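You operate a simulated robot arm through the tools that you are given. There is no shell and no other tool. Be economical: measure what you need, move in short steps, check, and stop when the job is done.

You run a simulated two-armed robot. Do the job below in one go: nothing can be reset, and whatever is moved stays where it is left.

JOB
Open the right drawer of the mending bench, fetch the grey folded scarf and set it in the inside of the right mending drawer, then shut the drawer. Shut the scarf drawer. Put the teal photo tile on the cubby ledge away on the right end of the counter. Fetch the black flash battery and set it on the clear front of the round table. Put the glue refill labelled "firm" from the right end of the print cart on the cubby ledge. Press the booth clear key two times. Fetch the blue key tag and set it on the long white table top. Take the brown card case and put it on the purple bay. Take the yellow scrubber and leave it on the light rack top. Put the box marked "feet" from the packing table top on the seat of the posing stool and the box labelled "clips" on the light rack top. The order is free. Set down upright: black flash battery, box.

It is judged by the outcome, as a careful person would: the job done as asked, and still so three seconds after it is handed in. It fails if anything else is knocked over, pushed out of place, dropped, spilled or broken.

ROBOT AND FRAMES
Two 7-joint arms with two-finger grippers on one trunk, on a base that drives. Base frame: it is fixed to the floor where the robot stands at the start and does not move with it; the origin is under the middle of the robot, x ahead of it, y to its left, z up. Lengths are in m, angles in rad, forces in N, time in s.
The left shoulder is at the start at [0.072, 0.16, 1.003], the right one opposite. With the tool pointing down near the work surface each hand reaches from about 0.32 to 0.76 m from the robot's upright axis, wherever it stands, measured 20 degrees to its own side. Places, roughly: black flash battery [-2.75, -0.25, 1]; blue key tag (8x4x2 cm) [-1.3, 2.6, 0.8]; booth clear key [-2.5, 2.3, 0.8]; brown card case [-3.75, -2.25, 0.75]; clear front of the round table (32x24 cm) [-4.66, 0.86, 0.72]; clips box, feet box, fuses box [-3.75, -2.5, 0.75]; cubby ledge (52x20 cm) [-1.88, -1.76, 0.8]; glue refill [-2.5, 0, 0.75]; grey folded scarf [-1.25, -1.5, 0.75]; inside of the right mending drawer [0.8, 0.2, 0.7]; light rack top [-5.1, -1, 0.8]; long white table top [-3.7, 1.2, 0.7]; purple bay (20x22 cm) [-3.6, -2.72, 0.8]; right drawer of the mending bench [0.7, 0.1, 0.7]; right end of the counter [-0.9, 2.5, 0.8]; scarf drawer [-1.6, -1.4, 0.7]; seat of the posing stool (25x25 cm) [-3.02, -0.42, 0.62]; teal photo tile [-1.75, -1.75, 0.75]; yellow scrubber (4x6x3 cm) [-3.9, -2.3, 0.8]. Payload 2.45 kg a hand.
Tool frame (each hand has its own): the origin (TCP) lies between the finger pads and is the grasp point; the fingertips stand 0.026 m ahead of it; z points along the fingers, y is the line along which they close. The gripper opens to 0.096 m. The gripper's body begins 0.069 m behind the TCP.
Orientation is that of the tool frame in the base frame, as a unit quaternion [w, x, y, z]. With the fingers straight down and closing along the base's y, the tool's x points along the base's -x, its y along +y and its z along -z.

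CONTROLS
- The arms move only by the tool step_arm. It takes "left_rows", "right_rows" or both (then of equal length, played together; a hand with none holds still); each is a list of rows, each an object of numbers (a shift or turn left out is 0, a gripper value left out holds the last): "gripper": the opening in per cent of the stroke, from 0 (shut) to 100 (fully open); "tx", "ty", "tz": the shift along the base's x, y, z in units of 200 mm (1.0 is 200 mm); "rx", "ry", "rz": the turn, a rotation vector about the base's x, y, z in units of 60 degrees (1.0 is 60 degrees). In form: [{"gripper": .., "tx": .., "ty": .., "tz": .., "rx": .., "ry": .., "rz": ..}, ...]. A call has 1 to 10 rows; each row is the pose to reach, as a shift and turn from the pose commanded when the call began. A call with a number of a shift or a turn outside -1 to 1 is refused whole. Each row takes 0.2 s and may step no farther than 0.05 m and 0.15 rad from the row before; otherwise, or with a gripper value out of range, the whole call is refused. A pose out of reach is approached as far as the arm can. The call stops where the force on the tool passes 40 N (or 10 N more than at its start, if that is more) or the arm is blocked; 0.2 s more then pass. Each finger halts on what it meets, pressing with about 27 N; the grip force reading is that of the motor and also rises with nothing between the fingers. The clock runs only during rows and for 0.2 s after the last one: add rows that repeat a pose to give the fingers time. The reply holds the time, the measured pose of the TCP, the force on the tool along the base axes, the opening and the grip force, in the units named above and with some noise, with the torque about the TCP (base axes, N m) and any sound that the robot's microphone picked up.
- Cameras (640 x 400 px; columns grow to the right, rows downward): "scene" is now at [0.1887, -0.027, 1.4623]; the picture's right is [-0.38, -0.93, 0.00], its down [-0.84, 0.34, -0.42] and it looks along [0.39, -0.16, -0.91] (base axes); focal length 287 px, centre (320, 200). "left" rides on the left gripper at [0.082, -0.003, -0.098] in its tool frame; the picture's right is [0.04, 1.00, 0.00], its down [-0.73, 0.03, -0.68] and it looks along [-0.68, 0.03, 0.73] (tool axes); focal length 256 px, centre (320, 200). "right" rides on the right gripper at [0.082, 0.003, -0.098] in its tool frame; the picture's right is [-0.04, 1.00, 0.00], its down [-0.73, -0.03, -0.68] and it looks along [-0.68, -0.03, 0.73] (tool axes); focal length 256 px, centre (320, 200). There is no depth. A picture from a camera that has moved, and an enlarged one, comes with that camera's place and axes in the base frame and with its lens. The place of the scene camera against the robot may be out by one fixed shift of up to 0.012 m in any direction.
- camera(camera): a new picture of that camera. The clock stands still meanwhile.
- move_column(by): slides the trunk up (or, below 0, down) by that many m; the arms and the scene camera ride with it, the base frame stays. It gives what a move gives, with no picture.
- roll_base(legs): drives the robot by 1 to 6 legs, each [ahead, left, turn to the left] in m, m and rad, along the robot's own axes; the way and the turn of a leg run together, so that a leg with both is an arc; at most 1.5 m and 3.142 rad a leg. The arms and the cameras ride along, it lands a little off, and it stops where it bumps. It gives what a move gives.
- pan_tilt(pan, tilt): turns the head with the scene camera to pan (to the left, within 2.094 rad either way) and tilt (down, from -0.506 to 1.204), counted from straight ahead of the robot. It gives what a move gives.
- close_up(camera, box): a new picture of the part [left, top, right, bottom] of that camera's present view, enlarged. The clock stands still meanwhile.
- hand_in(): hands the job in; it is judged then, once.

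Work in short steps. Places have to be worked out from the pictures, the camera data and where the tool is seen: move nearer, look again, correct. Check each grasp and each placing, and mend what went wrong. You have 546 turns and 354 pictures in all, those below and enlarged ones among them. Open the grippers and draw the arms clear of the work before you hand the job in, unless the task says otherwise; then end with one line.

The tools are called as a command line: name --argument value ..., lists and objects as JSON in quotes. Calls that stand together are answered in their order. step_arm: Moves the arms, as the interface text tells. Its arguments: {"type":"object","properties":{"left_rows":{"type":"array"},"right_rows":{"type":"array"}},"required":[]} The other tools are called the same way: move_column (by) slides the trunk up or down; roll_base (legs) drives the base; pan_tilt (pan, tilt) turns the head that bears the scene camera; camera (camera) takes a picture; close_up (camera, box) takes an enlarged picture of a part of a camera's view; hand_in () hands the job in.

At the start:

```text
t: 0.0
left_eef_pos: [0.482, 0.092, 1.0712]
left_orientation: [-0.002, 0.0, 1.0, 0.001]
left_contact_force: [0.4, 0.4, -0.5]
left_ft_torque: [0.05, 0.01, 0.0]
left_gripper_width: 0.0961
left_gripper_force: 0.0
right_eef_pos: [0.3652, -0.2663, 1.004]
right_orientation: [-0.001, 0.001, 1.0, 0.001]
right_contact_force: [-1.0, -0.2, 0.8]
right_ft_torque: [-0.04, -0.03, -0.01]
right_gripper_width: 0.096
right_gripper_force: 0.0
trunk travel left (down, up): [-0.175, 0.392]
robot x, y, heading: [-0.0031, -0.0027, -0.002]
head pan, tilt: [-0.386, 1.131]
```

scene: 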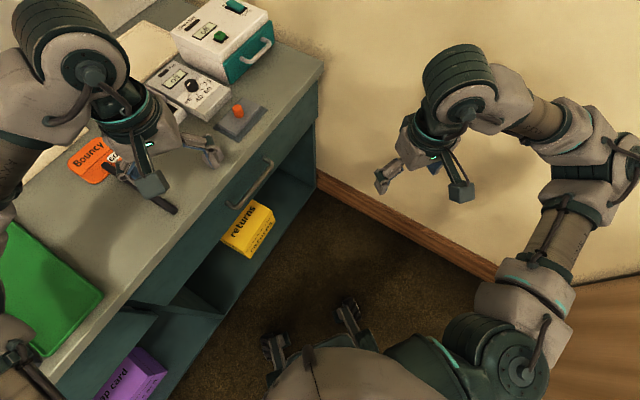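
right: 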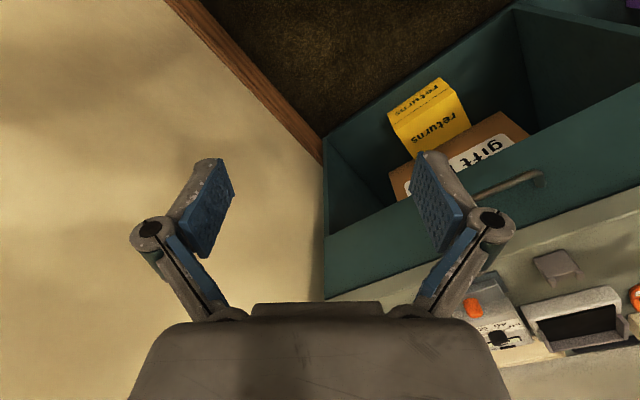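
left: 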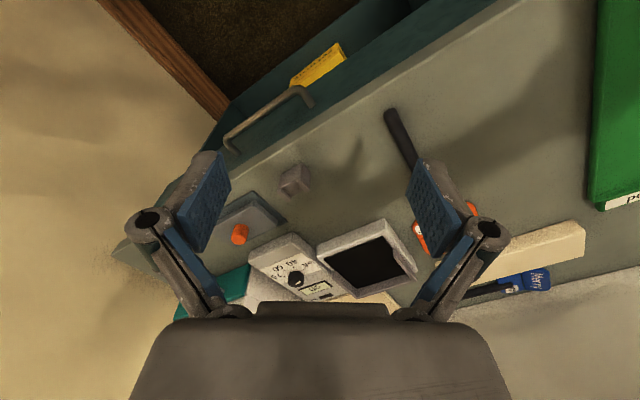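

I start by looking around, with the head straight ahead first.

pan_tilt --pan 0.0 --tilt 0.7

camera --camera "scene"

pan_tilt --pan 2.0 --tilt 0.3

camera --camera "scene"

pan_tilt --pan -2.0 --tilt 0.3

camera --camera "scene"

```text
t: 0.9
left_eef_pos: [0.478, 0.0911, 1.0728]
left_orientation: [0.002, -0.001, 1.0, 0.0]
left_contact_force: [0.1, 1.3, 0.4]
left_ft_torque: [-0.02, 0.01, -0.02]
left_gripper_width: 0.0964
left_gripper_force: 0.0
right_eef_pos: [0.3614, -0.2673, 1.005]
right_orientation: [0.001, 0.0, 1.0, -0.001]
right_contact_force: [-0.1, -0.5, 0.3]
right_ft_torque: [0.0, 0.02, 0.02]
right_gripper_width: 0.0961
right_gripper_force: 0.0
trunk travel left (down, up): [-0.175, 0.392]
robot x, y, heading: [-0.0012, -0.0047, -0.002]
head pan, tilt: [0.0, 0.7]
```

```text
350 pictures are left
camera scene: at [0.2174, -0.0041, 1.4941], right [0.0, -1.0, 0.0], down [-0.65, 0.0, -0.76], along [0.76, 0.0, -0.65], focal length 287 px, centre (320, 200)
```

scene: 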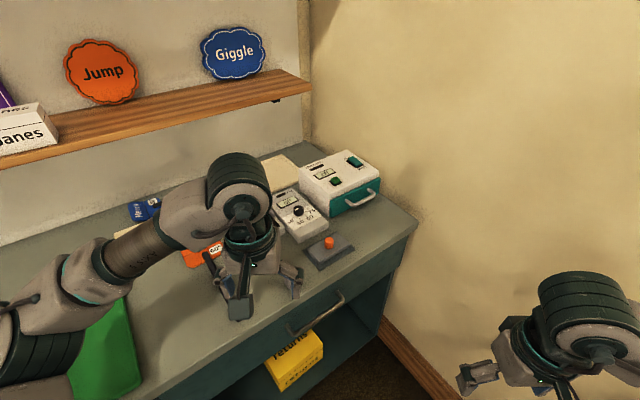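

```text
t: 2.8
left_eef_pos: [0.4788, 0.092, 1.0728]
left_orientation: [0.002, 0.0, 1.0, 0.0]
left_contact_force: [-0.2, -0.2, -0.4]
left_ft_torque: [0.01, 0.01, -0.02]
left_gripper_width: 0.096
left_gripper_force: 0.0
right_eef_pos: [0.3627, -0.2668, 1.0056]
right_orientation: [0.001, 0.001, 1.0, 0.0]
right_contact_force: [0.2, 0.0, -0.4]
right_ft_torque: [-0.02, -0.02, -0.02]
right_gripper_width: 0.096
right_gripper_force: 0.0
trunk travel left (down, up): [-0.175, 0.392]
robot x, y, heading: [0.002, -0.0004, -0.002]
head pan, tilt: [2.0, 0.3]
```

```text
349 pictures are left
camera scene: at [0.0937, 0.0809, 1.531], right [0.91, 0.42, 0.0], down [0.12, -0.27, -0.96], along [-0.4, 0.87, -0.29], focal length 287 px, centre (320, 200)
```

scene: 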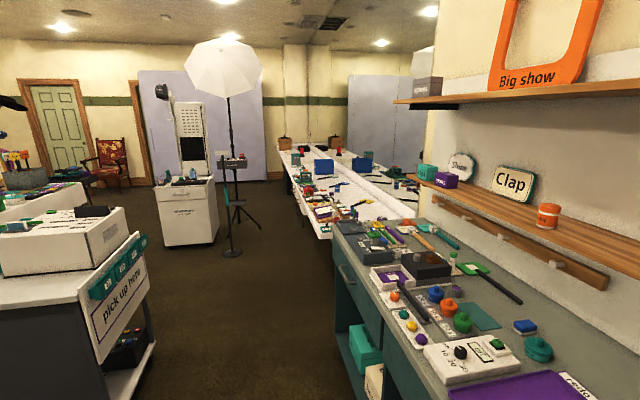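

```text
t: 6.1
left_eef_pos: [0.4772, 0.0913, 1.0733]
left_orientation: [0.001, 0.0, 1.0, 0.0]
left_contact_force: [1.0, -0.2, -0.4]
left_ft_torque: [0.0, 0.02, 0.0]
left_gripper_width: 0.0959
left_gripper_force: 0.0
right_eef_pos: [0.3622, -0.2675, 1.0052]
right_orientation: [0.001, -0.001, 1.0, 0.0]
right_contact_force: [0.2, 0.7, 0.1]
right_ft_torque: [-0.01, 0.04, 0.01]
right_gripper_width: 0.0958
right_gripper_force: 0.1
trunk travel left (down, up): [-0.175, 0.392]
robot x, y, heading: [-0.0022, -0.0015, -0.0]
head pan, tilt: [-2.0, 0.3]
```

```text
348 pictures are left
camera scene: at [0.0936, -0.089, 1.5308], right [-0.91, 0.42, 0.01], down [0.12, 0.27, -0.96], along [-0.4, -0.87, -0.29], focal length 287 px, centre (320, 200)
```

scene: 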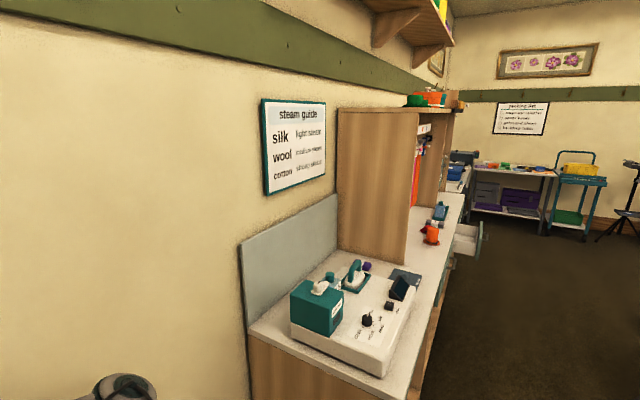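

The mending bench is turned against the robot. I look down at its front for the drawer edges.

pan_tilt --pan 0.5 --tilt 1.15

camera --camera "scene"

pan_tilt --pan -0.1 --tilt 1.2

camera --camera "scene"

```text
t: 8.4
left_eef_pos: [0.4781, 0.0927, 1.0742]
left_orientation: [0.002, 0.0, 1.0, 0.001]
left_contact_force: [-0.5, -0.6, 0.2]
left_ft_torque: [0.01, -0.01, -0.03]
left_gripper_width: 0.0959
left_gripper_force: 0.0
right_eef_pos: [0.3619, -0.2681, 1.0051]
right_orientation: [0.001, 0.0, 1.0, 0.0]
right_contact_force: [-0.1, 0.7, -0.3]
right_ft_torque: [0.01, -0.02, 0.03]
right_gripper_width: 0.0958
right_gripper_force: 0.2
trunk travel left (down, up): [-0.175, 0.392]
robot x, y, heading: [-0.0006, 0.0005, -0.0]
head pan, tilt: [0.499, 1.15]
```

```text
347 pictures are left
camera scene: at [0.1846, 0.0246, 1.4613], right [0.48, -0.88, 0.0], down [-0.8, -0.44, -0.41], along [0.35, 0.2, -0.91], focal length 287 px, centre (320, 200)
```

scene: 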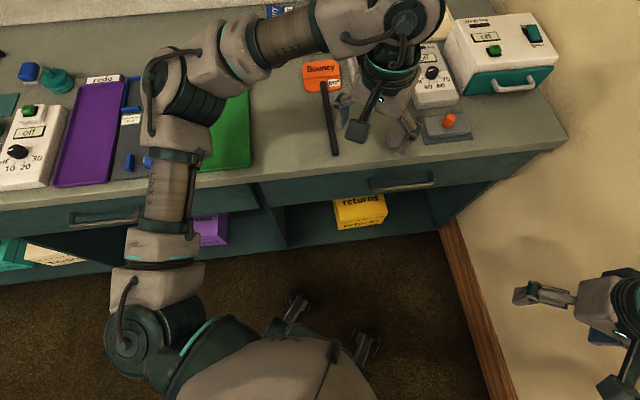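

```text
t: 9.4
left_eef_pos: [0.4781, 0.0913, 1.0728]
left_orientation: [0.002, 0.0, 1.0, 0.0]
left_contact_force: [-0.6, 0.8, 0.1]
left_ft_torque: [0.0, -0.01, 0.02]
left_gripper_width: 0.0963
left_gripper_force: 0.1
right_eef_pos: [0.3613, -0.2676, 1.0059]
right_orientation: [0.0, 0.001, 1.0, 0.001]
right_contact_force: [-0.4, -0.9, -0.4]
right_ft_torque: [0.03, -0.01, -0.02]
right_gripper_width: 0.0961
right_gripper_force: 0.2
trunk travel left (down, up): [-0.175, 0.392]
robot x, y, heading: [-0.0043, 0.0013, 0.005]
head pan, tilt: [-0.099, 1.201]
```

```text
346 pictures are left
camera scene: at [0.1879, -0.0095, 1.4584], right [-0.1, -1.0, 0.0], down [-0.93, 0.09, -0.36], along [0.36, -0.03, -0.93], focal length 287 px, centre (320, 200)
```

scene: 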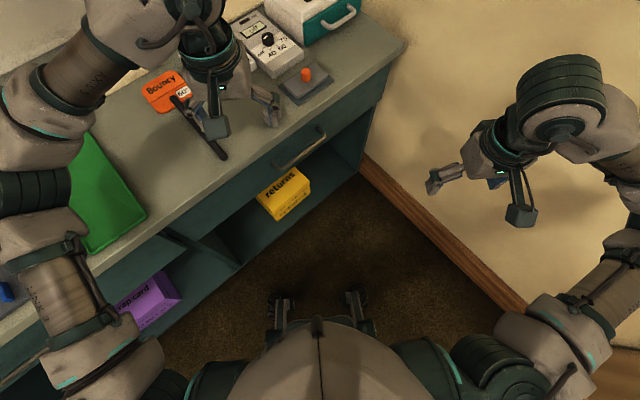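

Handle is near (0.57, 0.01, ~0.8), and the bench front faces about 39° off the robot's heading. I back off and turn square to it.

roll_base --legs '[[-0.25, 0, 0], [0, 0, 0.69], [0, -0.2, 0]]'

pan_tilt --pan -0.3 --tilt 0.8

camera --camera "scene"

camera --camera "right"

```text
t: 14.2
left_eef_pos: [0.1884, 0.2213, 1.0724]
left_orientation: [0.001, -0.339, 0.941, 0.0]
left_contact_force: [0.4, -0.4, -0.7]
left_ft_torque: [0.0, 0.01, 0.01]
left_gripper_width: 0.0964
left_gripper_force: 0.0
right_eef_pos: [0.3283, -0.13, 1.0072]
right_orientation: [0.001, -0.337, 0.941, 0.0]
right_contact_force: [0.3, -0.5, -0.3]
right_ft_torque: [0.02, -0.01, 0.02]
right_gripper_width: 0.0961
right_gripper_force: 0.1
trunk travel left (down, up): [-0.175, 0.392]
robot x, y, heading: [-0.1203, -0.1576, 0.69]
head pan, tilt: [-0.099, 1.201]
```

```text
t: 15.1
left_eef_pos: [0.186, 0.2165, 1.0756]
left_orientation: [0.003, -0.339, 0.941, 0.002]
left_contact_force: [-0.2, 0.8, -1.0]
left_ft_torque: [0.01, 0.04, 0.0]
left_gripper_width: 0.096
left_gripper_force: 0.0
right_eef_pos: [0.3247, -0.1345, 1.0082]
right_orientation: [0.003, -0.338, 0.941, 0.002]
right_contact_force: [-0.3, 0.0, -1.4]
right_ft_torque: [-0.04, -0.02, -0.02]
right_gripper_width: 0.0961
right_gripper_force: 0.0
trunk travel left (down, up): [-0.175, 0.392]
robot x, y, heading: [-0.1208, -0.1578, 0.692]
head pan, tilt: [-0.3, 0.799]
```

```text
345 pictures are left
camera scene: at [0.0564, -0.0443, 1.486], right [0.38, -0.92, 0.0], down [-0.67, -0.28, -0.69], along [0.64, 0.26, -0.72], focal length 287 px, centre (320, 200)
```

scene: 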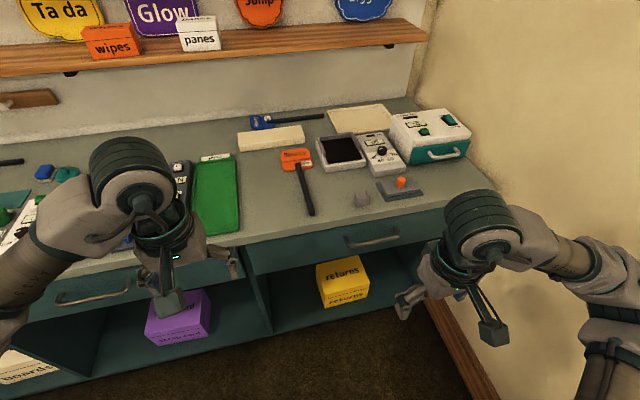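

```text
344 pictures are left
camera right: at [0.2609, -0.1844, 1.1058], right [-0.61, 0.8, 0.0], down [0.58, 0.44, 0.68], along [0.54, 0.41, -0.73], focal length 256 px, centre (320, 200)
```

right: 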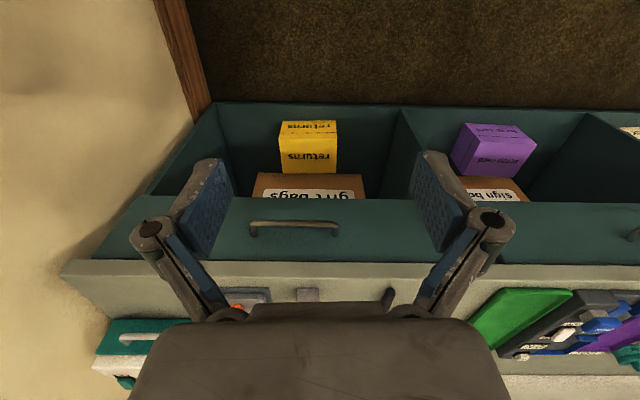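

Handle triangulates to about (0.595, 0.004, 0.775), with the bench normal at about 0.645 rad. I roll the right hand a quarter turn so the fingers can grip the bar.

step_arm --right_rows '[{"rz": -0.143}, {"rz": -0.286}, {"rz": -0.429}, {"rz": -0.571}, {"rz": -0.714}, {"rz": -0.857}, {"rz": -1.0}]'

step_arm --right_rows '[{"rz": -0.136}, {"rz": -0.272}, {"rz": -0.408}, {"rz": -0.543}]'

step_arm --right_rows '[{"rx": 0.084, "ry": -0.112, "tz": -0.1}, {"rx": 0.168, "ry": -0.224, "tz": -0.2}, {"rx": 0.252, "ry": -0.336, "tz": -0.35}, {"rx": 0.336, "ry": -0.447, "tz": -0.5}, {"rx": 0.42, "ry": -0.559, "tz": -0.7}, {"rx": 0.505, "ry": -0.671, "tz": -0.8}, {"rx": 0.601, "ry": -0.799, "tz": -0.9}]'

camera --camera "scene"

```text
t: 16.7
left_eef_pos: [0.1853, 0.2176, 1.0747]
left_orientation: [0.003, -0.339, 0.941, 0.001]
left_contact_force: [-0.5, 0.4, -0.1]
left_ft_torque: [0.0, -0.02, 0.03]
left_gripper_width: 0.0961
left_gripper_force: 0.0
right_eef_pos: [0.3247, -0.1338, 1.0077]
right_orientation: [0.003, 0.178, 0.984, 0.0]
right_contact_force: [0.4, -0.2, -0.6]
right_ft_torque: [-0.03, 0.0, -0.02]
right_gripper_width: 0.0961
right_gripper_force: 0.0
trunk travel left (down, up): [-0.175, 0.392]
robot x, y, heading: [-0.1222, -0.1573, 0.694]
head pan, tilt: [-0.3, 0.799]
```

```text
t: 17.7
left_eef_pos: [0.187, 0.2172, 1.0748]
left_orientation: [0.003, -0.338, 0.941, 0.003]
left_contact_force: [1.2, 0.5, 0.1]
left_ft_torque: [0.0, 0.03, 0.03]
left_gripper_width: 0.0957
left_gripper_force: 0.0
right_eef_pos: [0.3255, -0.1343, 1.0069]
right_orientation: [0.003, 0.448, 0.894, -0.001]
right_contact_force: [0.2, -0.5, -0.8]
right_ft_torque: [0.03, -0.03, -0.01]
right_gripper_width: 0.096
right_gripper_force: 0.1
trunk travel left (down, up): [-0.175, 0.392]
robot x, y, heading: [-0.1213, -0.1562, 0.691]
head pan, tilt: [-0.3, 0.799]
```

```text
refused: row 7 steps farther than a row can; nothing moved
```

```text
343 pictures are left
camera scene: at [0.0572, -0.0449, 1.486], right [0.38, -0.92, 0.0], down [-0.67, -0.27, -0.69], along [0.64, 0.26, -0.72], focal length 287 px, centre (320, 200)
```

scene: 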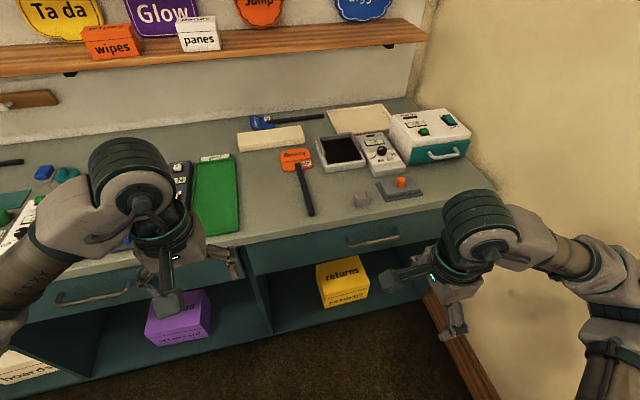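

The last row stepped too far, so I use even rows. Tilting the tool 60° toward the bench while lowering.

step_arm --right_rows '[{"rx": 0.075, "ry": -0.1, "tz": -0.1}, {"rx": 0.15, "ry": -0.2, "tz": -0.2}, {"rx": 0.225, "ry": -0.3, "tz": -0.3}, {"rx": 0.3, "ry": -0.4, "tz": -0.45}, {"rx": 0.375, "ry": -0.5, "tz": -0.6}, {"rx": 0.45, "ry": -0.599, "tz": -0.75}, {"rx": 0.525, "ry": -0.699, "tz": -0.85}, {"rx": 0.6, "ry": -0.799, "tz": -0.95}]'

camera --camera "scene"

camera --camera "right"

```text
t: 19.5
left_eef_pos: [0.1865, 0.2164, 1.0751]
left_orientation: [0.002, -0.339, 0.941, 0.002]
left_contact_force: [0.1, 0.0, 0.9]
left_ft_torque: [0.0, -0.01, 0.03]
left_gripper_width: 0.0963
left_gripper_force: 0.1
right_eef_pos: [0.4463, -0.0862, 0.807]
right_orientation: [0.211, 0.396, 0.79, 0.417]
right_contact_force: [-0.6, 0.0, -0.1]
right_ft_torque: [0.04, 0.01, 0.0]
right_gripper_width: 0.0962
right_gripper_force: 0.0
right hand out of reach, approached as far as the arm can: row 3, 4, 5, 6, 7, 8
trunk travel left (down, up): [-0.175, 0.392]
robot x, y, heading: [-0.1228, -0.1564, 0.693]
head pan, tilt: [-0.3, 0.799]
```

```text
342 pictures are left
camera scene: at [0.0576, -0.0461, 1.4861], right [0.38, -0.92, 0.0], down [-0.67, -0.27, -0.69], along [0.64, 0.26, -0.72], focal length 287 px, centre (320, 200)
```

scene: 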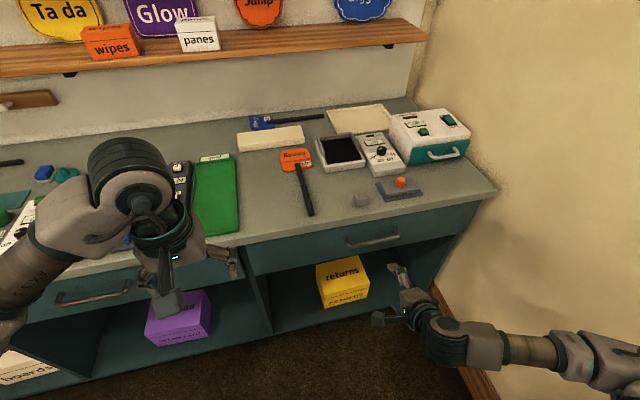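

```text
341 pictures are left
camera right: at [0.3353, -0.0694, 0.8641], right [0.47, 0.31, 0.83], down [-0.03, -0.93, 0.36], along [0.88, -0.19, -0.43], focal length 256 px, centre (320, 200)
```

right: 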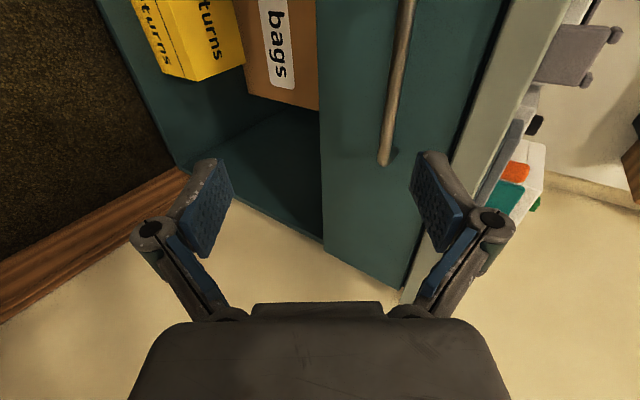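

The pose was too close in, so the arm stopped short. I command a forward shift to see where it lands, short of the handle.

step_arm --right_rows '[{"tx": 0.17, "ty": 0.1}, {"tx": 0.34, "ty": 0.2}, {"tx": 0.51, "ty": 0.3}, {"tx": 0.67, "ty": 0.4}, {"tx": 0.67, "ty": 0.4}]'

```text
t: 20.7
left_eef_pos: [0.1878, 0.2172, 1.0743]
left_orientation: [0.002, -0.338, 0.941, 0.002]
left_contact_force: [0.6, 0.2, 0.1]
left_ft_torque: [-0.01, -0.01, 0.0]
left_gripper_width: 0.0961
left_gripper_force: 0.0
right_eef_pos: [0.5795, 0.0035, 0.8004]
right_orientation: [0.211, 0.397, 0.791, 0.416]
right_contact_force: [-2.1, 0.8, -3.5]
right_ft_torque: [-0.01, 0.0, 0.0]
right_gripper_width: 0.0957
right_gripper_force: 0.0
trunk travel left (down, up): [-0.175, 0.392]
robot x, y, heading: [-0.1215, -0.1569, 0.69]
head pan, tilt: [-0.3, 0.799]
```

The shift counts from the clamped pose; the tool is now right at the handle with slight contact. I look.

camera --camera "right"

close_up --camera "scene" --box '[240, 160, 480, 310]'

```text
340 pictures are left
camera right: at [0.468, 0.0206, 0.8601], right [0.48, 0.31, 0.82], down [-0.03, -0.93, 0.36], along [0.88, -0.19, -0.44], focal length 256 px, centre (320, 200)
```

right: 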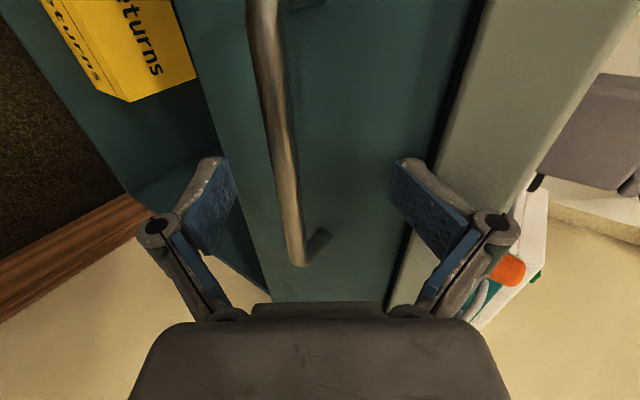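

```text
2.67 times, centred on (360, 235) of scene
camera zoom: at [0.0588, -0.0432, 1.4854], right [0.38, -0.92, 0.0], down [-0.67, -0.28, -0.69], along [0.64, 0.26, -0.72], focal length 766 px, centre (213, 107)
```

zoom: 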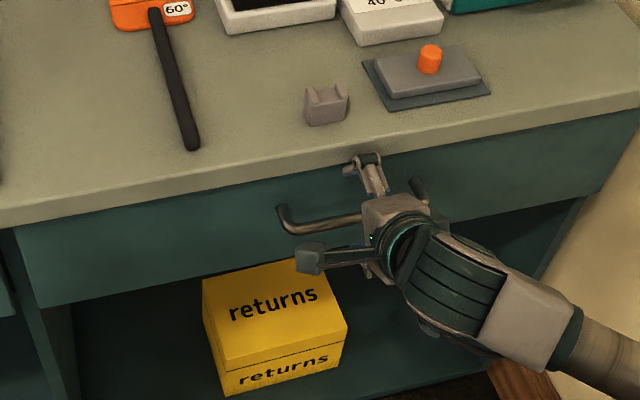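

The bar sits between the fingers, slightly low and ahead of the pads. I shift down and forward a little, then close.

step_arm --right_rows '[{"tx": -0.036, "ty": -0.023, "tz": -0.062}, {"tx": 0.024, "ty": 0.021, "tz": -0.112}, {"tx": 0.024, "ty": 0.021, "tz": -0.112, "gripper": 0}, {"tx": 0.024, "ty": 0.021, "tz": -0.112, "gripper": 0}, {"tx": 0.024, "ty": 0.021, "tz": -0.112, "gripper": 0}, {"tx": 0.024, "ty": 0.021, "tz": -0.112, "gripper": 0}]'

camera --camera "right"

```text
t: 22.1
left_eef_pos: [0.1876, 0.2159, 1.0746]
left_orientation: [0.002, -0.339, 0.941, 0.003]
left_contact_force: [0.9, 0.1, 0.1]
left_ft_torque: [-0.01, -0.03, 0.02]
left_gripper_width: 0.0961
left_gripper_force: 0.1
right_eef_pos: [0.5825, 0.0069, 0.7785]
right_orientation: [0.21, 0.396, 0.793, 0.413]
right_contact_force: [-22.3, -11.7, -26.9]
right_ft_torque: [0.59, 0.15, 0.09]
right_gripper_width: 0.0136
right_gripper_force: 40.2
trunk travel left (down, up): [-0.175, 0.392]
robot x, y, heading: [-0.122, -0.1569, 0.689]
head pan, tilt: [-0.3, 0.799]
```

```text
338 pictures are left
camera right: at [0.4713, 0.0251, 0.8365], right [0.48, 0.31, 0.82], down [-0.02, -0.93, 0.37], along [0.88, -0.19, -0.44], focal length 256 px, centre (320, 200)
```

right: 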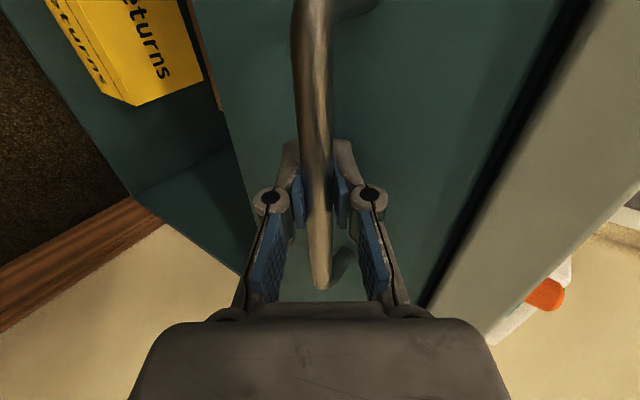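

The bar is gripped. I pull it out 10 cm with the arm first.

step_arm --right_rows '[{"tx": -0.08, "ty": -0.06}, {"tx": -0.16, "ty": -0.12}, {"tx": -0.24, "ty": -0.18}, {"tx": -0.32, "ty": -0.24}, {"tx": -0.4, "ty": -0.3}]'

camera --camera "scene"

```text
t: 23.2
left_eef_pos: [0.1808, 0.2108, 1.0802]
left_orientation: [0.008, -0.339, 0.941, 0.004]
left_contact_force: [0.0, -0.5, 0.1]
left_ft_torque: [0.04, 0.01, 0.03]
left_gripper_width: 0.096
left_gripper_force: 0.1
right_eef_pos: [0.5061, -0.0499, 0.7779]
right_orientation: [0.203, 0.398, 0.796, 0.409]
right_contact_force: [-6.4, 3.8, -34.6]
right_ft_torque: [-0.32, -0.13, -1.26]
right_gripper_width: 0.0132
right_gripper_force: 38.9
trunk travel left (down, up): [-0.175, 0.392]
robot x, y, heading: [-0.1219, -0.1564, 0.688]
head pan, tilt: [-0.3, 0.799]
stopped in row 5 (right hand): the force on the tool passed its limit at 46 N (the readings are from after the stop); the commanded pose is now the measured one
```

```text
337 pictures are left
camera scene: at [0.0596, -0.0453, 1.4859], right [0.38, -0.92, 0.0], down [-0.67, -0.27, -0.69], along [0.64, 0.26, -0.72], focal length 287 px, centre (320, 200)
```

scene: 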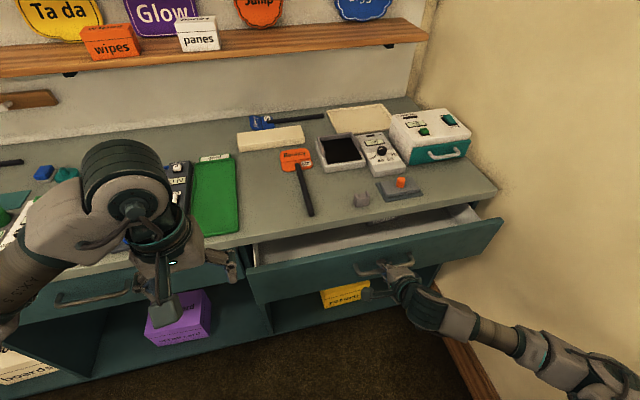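

The drawer slides out along −n. I relieve the vertical load slightly and pull a bit more.

step_arm --right_rows '[{"tz": -0.03}, {"tx": -0.08, "ty": -0.06, "tz": -0.03}, {"tx": -0.16, "ty": -0.12, "tz": -0.03}, {"tx": -0.24, "ty": -0.18, "tz": -0.03}]'

```text
t: 24.2
left_eef_pos: [0.1798, 0.2141, 1.0791]
left_orientation: [0.006, -0.338, 0.941, 0.002]
left_contact_force: [1.1, 0.1, -0.3]
left_ft_torque: [0.0, -0.02, 0.0]
left_gripper_width: 0.0961
left_gripper_force: 0.0
right_eef_pos: [0.4598, -0.0827, 0.7781]
right_orientation: [0.208, 0.395, 0.792, 0.416]
right_contact_force: [-7.1, 5.6, -14.2]
right_ft_torque: [0.03, 0.01, -0.9]
right_gripper_width: 0.0125
right_gripper_force: 38.5
trunk travel left (down, up): [-0.175, 0.392]
robot x, y, heading: [-0.1217, -0.1574, 0.691]
head pan, tilt: [-0.3, 0.799]
```

Force has dropped; now 15 cm open. I pull the rest by backing the base about 10 cm.

roll_base --legs '[[-0.1, 0.004, 0]]'

camera --camera "scene"

```text
t: 25.4
left_eef_pos: [0.0978, 0.1532, 1.0774]
left_orientation: [0.007, -0.339, 0.941, 0.001]
left_contact_force: [0.7, -0.1, -0.5]
left_ft_torque: [0.01, -0.03, 0.06]
left_gripper_width: 0.0958
left_gripper_force: 0.0
right_eef_pos: [0.3777, -0.141, 0.7781]
right_orientation: [0.207, 0.394, 0.793, 0.415]
right_contact_force: [-14.7, 20.1, -18.9]
right_ft_torque: [0.58, 0.36, -0.08]
right_gripper_width: 0.0121
right_gripper_force: 39.1
trunk travel left (down, up): [-0.175, 0.392]
robot x, y, heading: [-0.2009, -0.2166, 0.697]
head pan, tilt: [-0.3, 0.799]
```

```text
336 pictures are left
camera scene: at [-0.0254, -0.1005, 1.4856], right [0.38, -0.92, 0.0], down [-0.66, -0.28, -0.69], along [0.64, 0.26, -0.72], focal length 287 px, centre (320, 200)
```

scene: 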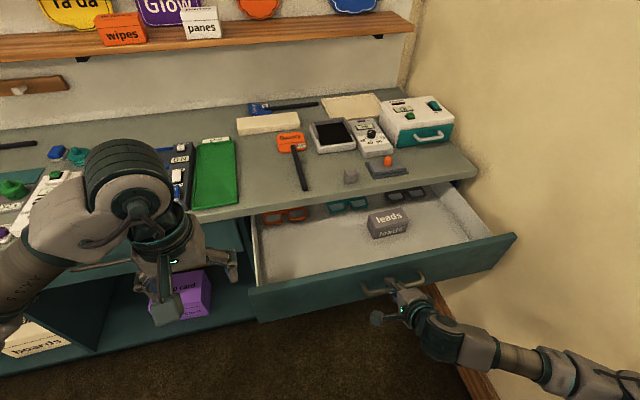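

The drawer is 25 cm open with free space beside the "leads" box. I release and withdraw.

step_arm --right_rows '[{"gripper": 60}, {"gripper": 60}, {"gripper": 60}, {"gripper": 60, "tx": -0.1, "ty": -0.08, "tz": 0.1}, {"gripper": 60, "tx": -0.2, "ty": -0.16, "tz": 0.2}, {"gripper": 60, "tx": -0.3, "ty": -0.24, "tz": 0.3}]'

camera --camera "scene"

```text
t: 26.8
left_eef_pos: [0.0967, 0.1476, 1.0809]
left_orientation: [0.008, -0.339, 0.941, 0.004]
left_contact_force: [-0.3, -0.3, -0.9]
left_ft_torque: [0.01, -0.02, 0.01]
left_gripper_width: 0.0961
left_gripper_force: 0.0
right_eef_pos: [0.3778, -0.1712, 0.8196]
right_orientation: [0.208, 0.395, 0.792, 0.418]
right_contact_force: [0.1, -0.6, 0.9]
right_ft_torque: [-0.03, 0.0, 0.01]
right_gripper_width: 0.0577
right_gripper_force: 0.1
right hand out of reach, approached as far as the arm can: row 4, 5, 6
trunk travel left (down, up): [-0.175, 0.392]
robot x, y, heading: [-0.1994, -0.2163, 0.693]
head pan, tilt: [-0.3, 0.799]
```

```text
335 pictures are left
camera scene: at [-0.0234, -0.1077, 1.4862], right [0.38, -0.92, 0.0], down [-0.67, -0.27, -0.69], along [0.64, 0.27, -0.72], focal length 287 px, centre (320, 200)
```

scene: 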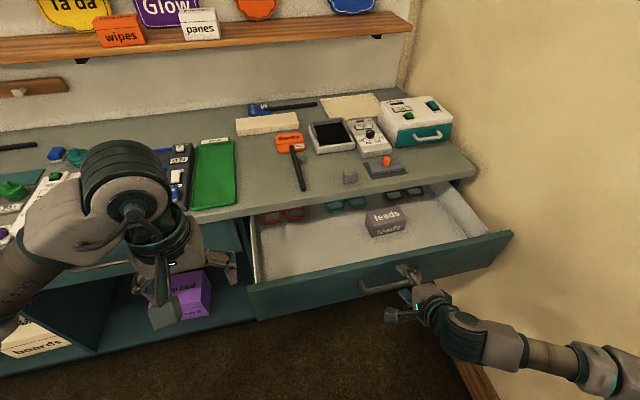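

The arm slid sideways rather than back. I lift straight up first, clear of the handle, then look.

step_arm --right_rows '[{"tz": 0.15}, {"tz": 0.3}, {"tz": 0.5}, {"tz": 0.7}]'

camera --camera "scene"

```text
t: 27.8
left_eef_pos: [0.0957, 0.148, 1.0815]
left_orientation: [0.008, -0.339, 0.941, 0.004]
left_contact_force: [-0.2, -0.5, 0.1]
left_ft_torque: [0.0, 0.01, -0.02]
left_gripper_width: 0.096
left_gripper_force: 0.1
right_eef_pos: [0.3775, -0.1698, 0.9587]
right_orientation: [0.207, 0.394, 0.793, 0.417]
right_contact_force: [0.3, -0.8, 0.3]
right_ft_torque: [0.03, -0.01, 0.0]
right_gripper_width: 0.0578
right_gripper_force: 0.0
right hand out of reach, approached as far as the arm can: row 1, 2, 3
trunk travel left (down, up): [-0.175, 0.392]
robot x, y, heading: [-0.2023, -0.2139, 0.689]
head pan, tilt: [-0.3, 0.799]
```

```text
334 pictures are left
camera scene: at [-0.0236, -0.1062, 1.486], right [0.38, -0.92, 0.0], down [-0.67, -0.27, -0.69], along [0.64, 0.26, -0.72], focal length 287 px, centre (320, 200)
```

scene: 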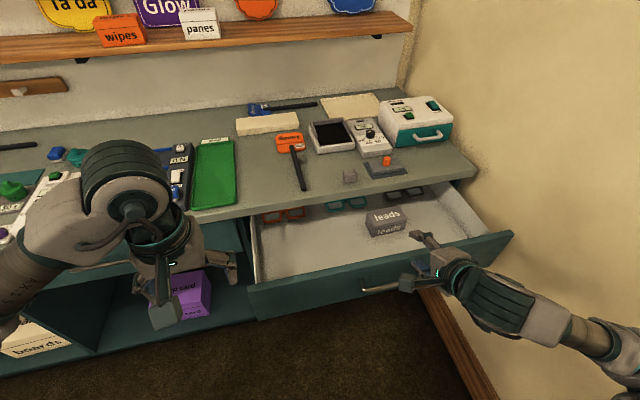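

Clear. I back away and return the right hand to pointing down.

roll_base --legs '[[-0.35, 0, 0]]'

step_arm --right_rows '[{"rx": -0.075, "ry": 0.1, "tz": 0.05}, {"rx": -0.15, "ry": 0.2, "tz": 0.1}, {"rx": -0.225, "ry": 0.3, "tz": 0.15}, {"rx": -0.3, "ry": 0.4, "tz": 0.2}, {"rx": -0.375, "ry": 0.5, "tz": 0.25}, {"rx": -0.45, "ry": 0.599, "tz": 0.3}, {"rx": -0.525, "ry": 0.699, "tz": 0.35}, {"rx": -0.58, "ry": 0.78, "tz": 0.4}]'

step_arm --right_rows '[{"rz": 0.14}, {"rz": 0.28}, {"rz": 0.42}, {"rz": 0.56}, {"rz": 0.7}, {"rz": 0.84}, {"rz": 0.98}]'

```text
t: 29.2
left_eef_pos: [-0.02, 0.1288, 1.0932]
left_orientation: [0.017, -0.41, 0.912, 0.015]
left_contact_force: [-0.9, 0.0, 1.2]
left_ft_torque: [-0.01, -0.13, -0.06]
left_gripper_width: 0.0962
left_gripper_force: 0.0
right_eef_pos: [0.3022, -0.1276, 0.9707]
right_orientation: [0.18, 0.333, 0.816, 0.437]
right_contact_force: [-1.7, -0.6, 1.4]
right_ft_torque: [-0.02, -0.03, -0.06]
right_gripper_width: 0.0576
right_gripper_force: 0.0
trunk travel left (down, up): [-0.175, 0.392]
robot x, y, heading: [-0.2523, -0.2524, 0.841]
head pan, tilt: [-0.3, 0.799]
stopped in leg 1: the robot was blocked; the commanded pose is now the measured one
```

```text
t: 31.0
left_eef_pos: [-0.0047, 0.1284, 1.0885]
left_orientation: [0.009, -0.408, 0.913, 0.016]
left_contact_force: [-0.2, 0.5, -1.4]
left_ft_torque: [-0.02, -0.01, -0.02]
left_gripper_width: 0.0959
left_gripper_force: 0.0
right_eef_pos: [0.3162, -0.1321, 1.0439]
right_orientation: [-0.069, 0.416, 0.907, 0.009]
right_contact_force: [0.0, 0.9, 0.1]
right_ft_torque: [-0.01, 0.01, 0.02]
right_gripper_width: 0.0574
right_gripper_force: 0.0
trunk travel left (down, up): [-0.175, 0.392]
robot x, y, heading: [-0.253, -0.2532, 0.835]
head pan, tilt: [-0.3, 0.799]
```

```text
t: 32.6
left_eef_pos: [-0.0048, 0.1272, 1.0881]
left_orientation: [0.01, -0.408, 0.913, 0.017]
left_contact_force: [0.3, 0.8, 0.5]
left_ft_torque: [0.0, -0.03, 0.0]
left_gripper_width: 0.0961
left_gripper_force: 0.1
right_eef_pos: [0.3142, -0.1327, 1.043]
right_orientation: [-0.065, -0.087, 0.994, -0.027]
right_contact_force: [0.3, -0.1, -0.3]
right_ft_torque: [0.0, 0.01, 0.02]
right_gripper_width: 0.0576
right_gripper_force: 0.0
trunk travel left (down, up): [-0.175, 0.392]
robot x, y, heading: [-0.2537, -0.2522, 0.84]
head pan, tilt: [-0.3, 0.799]
```

The base bumped something behind or to the right. I look there before moving on.

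pan_tilt --pan -1.9 --tilt 0.8

camera --camera "scene"

pan_tilt --pan -1.0 --tilt 0.9

camera --camera "scene"

```text
t: 34.3
left_eef_pos: [-0.0044, 0.1271, 1.0879]
left_orientation: [0.009, -0.408, 0.913, 0.016]
left_contact_force: [-0.1, 0.6, -0.6]
left_ft_torque: [-0.03, 0.04, -0.01]
left_gripper_width: 0.0958
left_gripper_force: 0.1
right_eef_pos: [0.3172, -0.1323, 1.0424]
right_orientation: [-0.066, -0.085, 0.994, -0.027]
right_contact_force: [0.1, 0.1, 0.9]
right_ft_torque: [0.02, 0.03, 0.01]
right_gripper_width: 0.0573
right_gripper_force: 0.1
trunk travel left (down, up): [-0.175, 0.392]
robot x, y, heading: [-0.2509, -0.2556, 0.838]
head pan, tilt: [-1.901, 0.799]
```

```text
333 pictures are left
camera scene: at [-0.1288, -0.2207, 1.4883], right [-0.87, -0.49, 0.0], down [-0.35, 0.62, -0.7], along [0.34, -0.61, -0.71], focal length 287 px, centre (320, 200)
```

scene: 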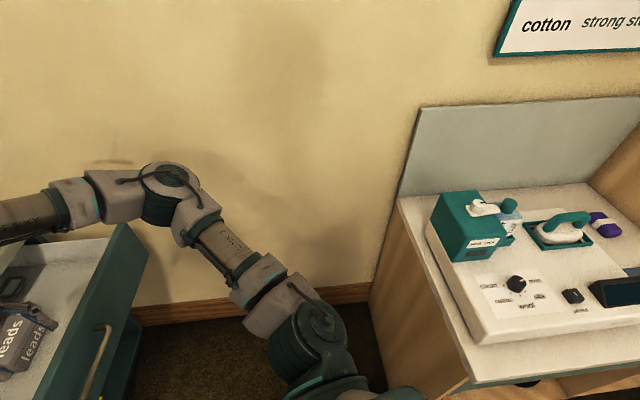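

```text
t: 35.5
left_eef_pos: [-0.0048, 0.127, 1.0878]
left_orientation: [0.01, -0.409, 0.913, 0.017]
left_contact_force: [-0.2, -0.1, -0.1]
left_ft_torque: [0.0, 0.02, 0.0]
left_gripper_width: 0.0962
left_gripper_force: 0.1
right_eef_pos: [0.3148, -0.1326, 1.0435]
right_orientation: [-0.066, -0.086, 0.994, -0.026]
right_contact_force: [0.2, -0.1, -0.5]
right_ft_torque: [0.03, -0.04, 0.0]
right_gripper_width: 0.0576
right_gripper_force: 0.2
trunk travel left (down, up): [-0.175, 0.392]
robot x, y, heading: [-0.2543, -0.2539, 0.834]
head pan, tilt: [-1.0, 0.901]
```

```text
332 pictures are left
camera scene: at [-0.0935, -0.1626, 1.48], right [-0.16, -0.99, 0.01], down [-0.77, 0.12, -0.62], along [0.61, -0.11, -0.78], focal length 287 px, centre (320, 200)
```

scene: 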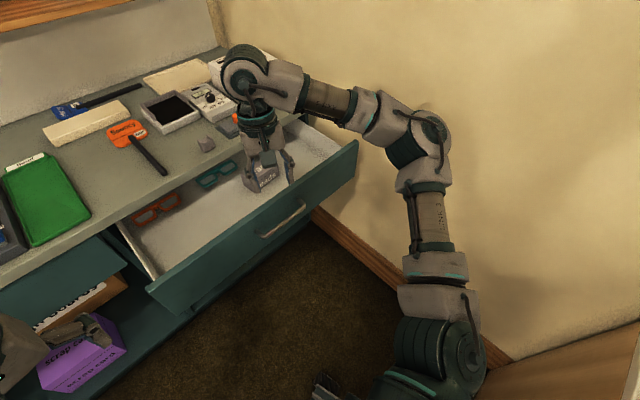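

The base had met the steam counter on the right. I move left to open floor, then turn to face the counter, which runs along the wall, with the head raised to look.

roll_base --legs '[[0, 0.45, 0], [0, 0, -1.766]]'

pan_tilt --pan -0.8 --tilt 0.5

camera --camera "scene"

```text
t: 42.5
left_eef_pos: [-0.2847, -0.2831, 1.0869]
left_orientation: [0.022, 0.457, 0.889, 0.009]
left_contact_force: [-0.9, -0.4, -0.2]
left_ft_torque: [-0.01, -0.1, 0.03]
left_gripper_width: 0.096
left_gripper_force: 0.1
right_eef_pos: [-0.6076, -0.5411, 1.0364]
right_orientation: [-0.061, 0.722, 0.688, 0.041]
right_contact_force: [-0.2, 0.2, 0.2]
right_ft_torque: [0.01, -0.05, 0.0]
right_gripper_width: 0.0575
right_gripper_force: 0.1
trunk travel left (down, up): [-0.175, 0.392]
robot x, y, heading: [-0.5891, 0.0498, -0.947]
head pan, tilt: [-1.0, 0.901]
```

```text
t: 43.4
left_eef_pos: [-0.281, -0.2756, 1.0888]
left_orientation: [0.022, 0.458, 0.889, 0.003]
left_contact_force: [0.4, -0.1, -0.4]
left_ft_torque: [-0.01, -0.03, -0.01]
left_gripper_width: 0.0959
left_gripper_force: 0.0
right_eef_pos: [-0.6028, -0.5327, 1.0421]
right_orientation: [-0.061, 0.722, 0.688, 0.035]
right_contact_force: [0.2, -0.2, 0.0]
right_ft_torque: [0.0, -0.03, 0.0]
right_gripper_width: 0.0575
right_gripper_force: 0.2
trunk travel left (down, up): [-0.175, 0.392]
robot x, y, heading: [-0.5921, 0.0469, -0.952]
head pan, tilt: [-0.799, 0.499]
```

```text
331 pictures are left
camera scene: at [-0.5441, -0.1617, 1.511], right [-0.98, 0.18, 0.0], down [0.09, 0.48, -0.87], along [-0.15, -0.86, -0.49], focal length 287 px, centre (320, 200)
```

scene: 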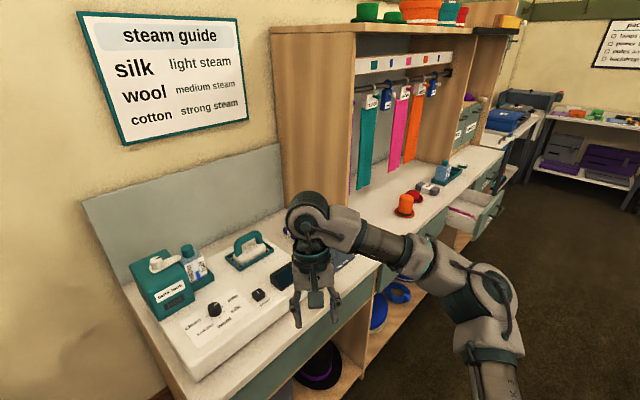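

The counter's open drawer lies farther along. Before strafing right I check what stands behind-right.

pan_tilt --pan -1.9 --tilt 0.5

camera --camera "scene"

step_arm --right_rows '[{"rz": 0.13, "gripper": 100}, {"rz": 0.26}, {"rz": 0.39}, {"rz": 0.52}, {"rz": 0.64}]'

```text
t: 44.7
left_eef_pos: [-0.2726, -0.2703, 1.0884]
left_orientation: [0.019, 0.457, 0.889, 0.001]
left_contact_force: [0.3, -0.7, 0.5]
left_ft_torque: [-0.03, 0.05, -0.02]
left_gripper_width: 0.096
left_gripper_force: 0.1
right_eef_pos: [-0.5948, -0.528, 1.0452]
right_orientation: [-0.061, 0.722, 0.689, 0.032]
right_contact_force: [1.0, -0.4, -0.9]
right_ft_torque: [0.03, -0.02, 0.01]
right_gripper_width: 0.0572
right_gripper_force: 0.0
trunk travel left (down, up): [-0.175, 0.392]
robot x, y, heading: [-0.5891, 0.0505, -0.948]
head pan, tilt: [-1.901, 0.499]
```

```text
330 pictures are left
camera scene: at [-0.5959, -0.0848, 1.5128], right [-0.29, 0.96, 0.0], down [0.45, 0.14, -0.88], along [-0.84, -0.25, -0.47], focal length 287 px, centre (320, 200)
```

scene: 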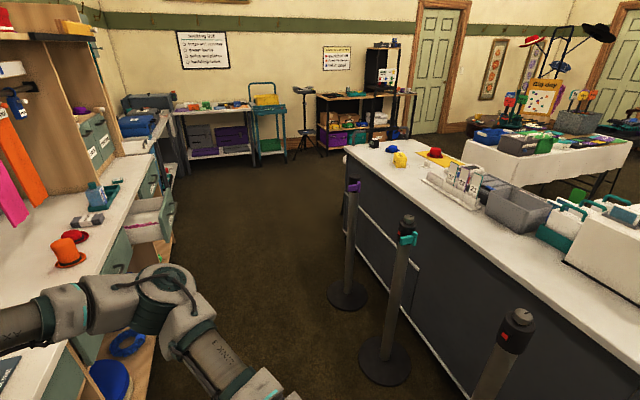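

```text
t: 45.9
left_eef_pos: [-0.2786, -0.2747, 1.0878]
left_orientation: [0.022, 0.456, 0.89, 0.003]
left_contact_force: [-0.9, 0.3, 0.1]
left_ft_torque: [0.0, -0.03, 0.01]
left_gripper_width: 0.096
left_gripper_force: 0.1
right_eef_pos: [-0.6017, -0.5324, 1.0407]
right_orientation: [-0.067, 0.455, 0.888, 0.014]
right_contact_force: [-0.5, 0.4, 0.2]
right_ft_torque: [-0.01, -0.01, -0.02]
right_gripper_width: 0.096
right_gripper_force: 0.2
trunk travel left (down, up): [-0.175, 0.392]
robot x, y, heading: [-0.5937, 0.0475, -0.951]
head pan, tilt: [-1.901, 0.499]
```

Stanchion posts stand about 1.1 m off the counter front, and the open scarf drawer sticks out farther along. I strafe right in the corridor, then look.

roll_base --legs '[[0, 0, 0.025], [0, -0.75, 0]]'

pan_tilt --pan -0.6 --tilt 0.7

camera --camera "scene"

```text
t: 50.3
left_eef_pos: [-0.8698, -0.7144, 1.0886]
left_orientation: [0.02, 0.45, 0.893, 0.0]
left_contact_force: [-0.2, 0.2, 0.3]
left_ft_torque: [0.0, 0.04, 0.0]
left_gripper_width: 0.0959
left_gripper_force: 0.0
right_eef_pos: [-1.1885, -0.978, 1.0447]
right_orientation: [-0.068, 0.448, 0.891, 0.01]
right_contact_force: [0.5, 0.4, 0.8]
right_ft_torque: [0.02, -0.01, 0.01]
right_gripper_width: 0.096
right_gripper_force: 0.1
trunk travel left (down, up): [-0.175, 0.392]
robot x, y, heading: [-1.195, -0.4009, -0.933]
head pan, tilt: [-1.901, 0.499]
```

```text
t: 51.8
left_eef_pos: [-0.8727, -0.7125, 1.0908]
left_orientation: [0.023, 0.45, 0.893, 0.0]
left_contact_force: [-0.3, 0.7, 1.0]
left_ft_torque: [-0.01, -0.01, -0.03]
left_gripper_width: 0.096
left_gripper_force: 0.0
right_eef_pos: [-1.1918, -0.9757, 1.0469]
right_orientation: [-0.066, 0.448, 0.892, 0.01]
right_contact_force: [0.4, 0.8, 0.4]
right_ft_torque: [-0.05, 0.03, 0.01]
right_gripper_width: 0.096
right_gripper_force: 0.0
trunk travel left (down, up): [-0.175, 0.392]
robot x, y, heading: [-1.1905, -0.4033, -0.935]
head pan, tilt: [-0.6, 0.7]
```

```text
329 pictures are left
camera scene: at [-1.1127, -0.597, 1.4942], right [-1.0, -0.04, 0.0], down [-0.03, 0.65, -0.76], along [0.03, -0.76, -0.65], focal length 287 px, centre (320, 200)
```

scene: 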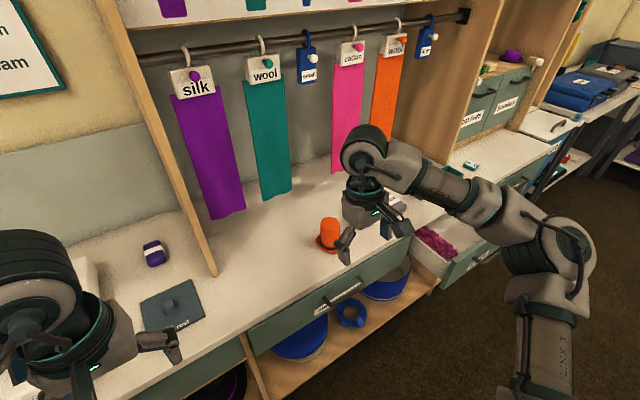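

I continue 0.4 m right and look again toward the drawer and the ledge.

roll_base --legs '[[0, -0.4, 0]]'

camera --camera "scene"

camera --camera "right"

```text
t: 54.2
left_eef_pos: [-1.1855, -0.9439, 1.0904]
left_orientation: [0.022, 0.452, 0.892, -0.001]
left_contact_force: [0.9, -0.2, -0.8]
left_ft_torque: [-0.02, 0.01, 0.01]
left_gripper_width: 0.096
left_gripper_force: 0.1
right_eef_pos: [-1.5071, -1.2055, 1.046]
right_orientation: [-0.065, 0.451, 0.89, 0.009]
right_contact_force: [0.7, 0.2, 0.2]
right_ft_torque: [0.0, -0.01, -0.04]
right_gripper_width: 0.0961
right_gripper_force: 0.2
trunk travel left (down, up): [-0.175, 0.392]
robot x, y, heading: [-1.5059, -0.6315, -0.936]
head pan, tilt: [-0.6, 0.7]
```

```text
328 pictures are left
camera scene: at [-1.4238, -0.8257, 1.4943], right [-1.0, -0.03, 0.0], down [-0.02, 0.65, -0.76], along [0.02, -0.76, -0.65], focal length 287 px, centre (320, 200)
```

scene: 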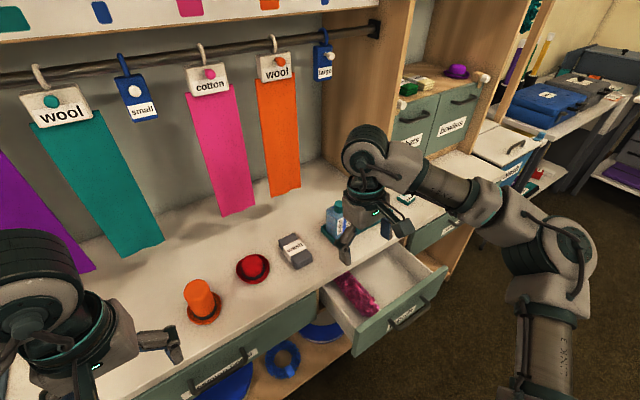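

```text
327 pictures are left
camera right: at [-1.5401, -1.1456, 1.1547], right [0.83, 0.56, -0.05], down [0.48, -0.66, 0.58], along [0.29, -0.5, -0.81], focal length 256 px, centre (320, 200)
```

right: 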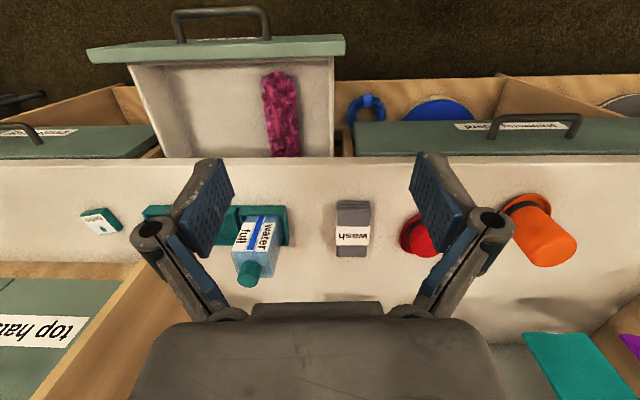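

The grey scarf lies on the counter at about (-1.335, -1.374), top near 0.82. The drawer front is at about (-1.64, -1.245). I shut the drawer first: close the hand and move it in front of the drawer.

step_arm --right_rows '[{"gripper": 0, "tx": -0.19, "ty": 0.06, "rx": -0.036, "ry": -0.05}, {"tx": -0.38, "ty": 0.1, "rx": -0.072, "ry": -0.103}, {"tx": -0.57, "ty": 0.14, "rx": -0.072, "ry": -0.103}, {"tx": -0.76, "ty": 0.14, "rx": -0.072, "ry": -0.103}, {"tx": -0.95, "ty": 0.14, "rx": -0.072, "ry": -0.103}, {"tx": -0.95, "ty": 0.14, "tz": -0.2, "rx": -0.072, "ry": -0.103}, {"tx": -0.95, "ty": 0.14, "tz": -0.4, "rx": -0.072, "ry": -0.103}]'

camera --camera "right"

camera --camera "scene"

```text
t: 55.8
left_eef_pos: [-1.1903, -0.9428, 1.0929]
left_orientation: [0.024, 0.453, 0.891, 0.0]
left_contact_force: [-0.4, 0.1, -0.6]
left_ft_torque: [-0.02, 0.05, 0.01]
left_gripper_width: 0.0962
left_gripper_force: 0.0
right_eef_pos: [-1.6656, -1.1895, 0.9538]
right_orientation: [0.002, 0.452, 0.892, 0.0]
right_contact_force: [0.0, -0.4, 0.3]
right_ft_torque: [-0.01, 0.01, 0.02]
right_gripper_width: 0.0
right_gripper_force: 26.8
right hand out of reach, approached as far as the arm can: row 3, 4, 5, 6, 7
trunk travel left (down, up): [-0.175, 0.392]
robot x, y, heading: [-1.5021, -0.6291, -0.94]
head pan, tilt: [-0.6, 0.7]
```

```text
326 pictures are left
camera right: at [-1.7101, -1.1217, 1.0531], right [0.83, 0.56, 0.0], down [0.41, -0.61, 0.68], along [0.38, -0.56, -0.73], focal length 256 px, centre (320, 200)
```

right: 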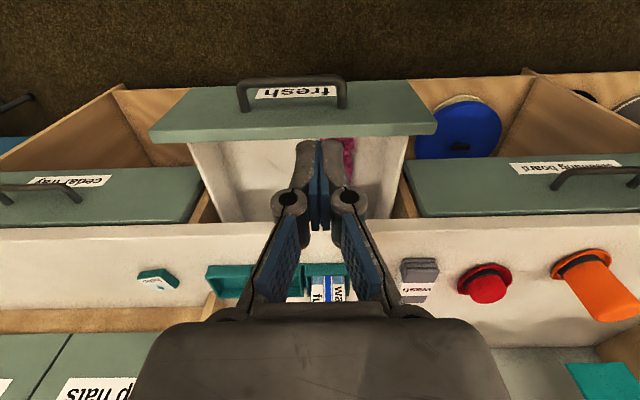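

```text
325 pictures are left
camera scene: at [-1.428, -0.8277, 1.4942], right [-1.0, -0.03, 0.0], down [-0.02, 0.65, -0.76], along [0.02, -0.76, -0.65], focal length 287 px, centre (320, 200)
```

scene: 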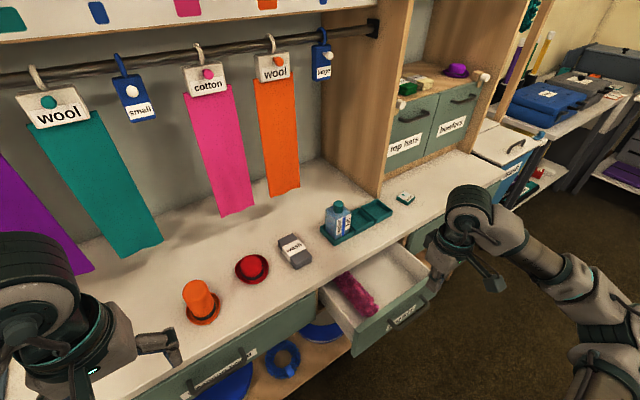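

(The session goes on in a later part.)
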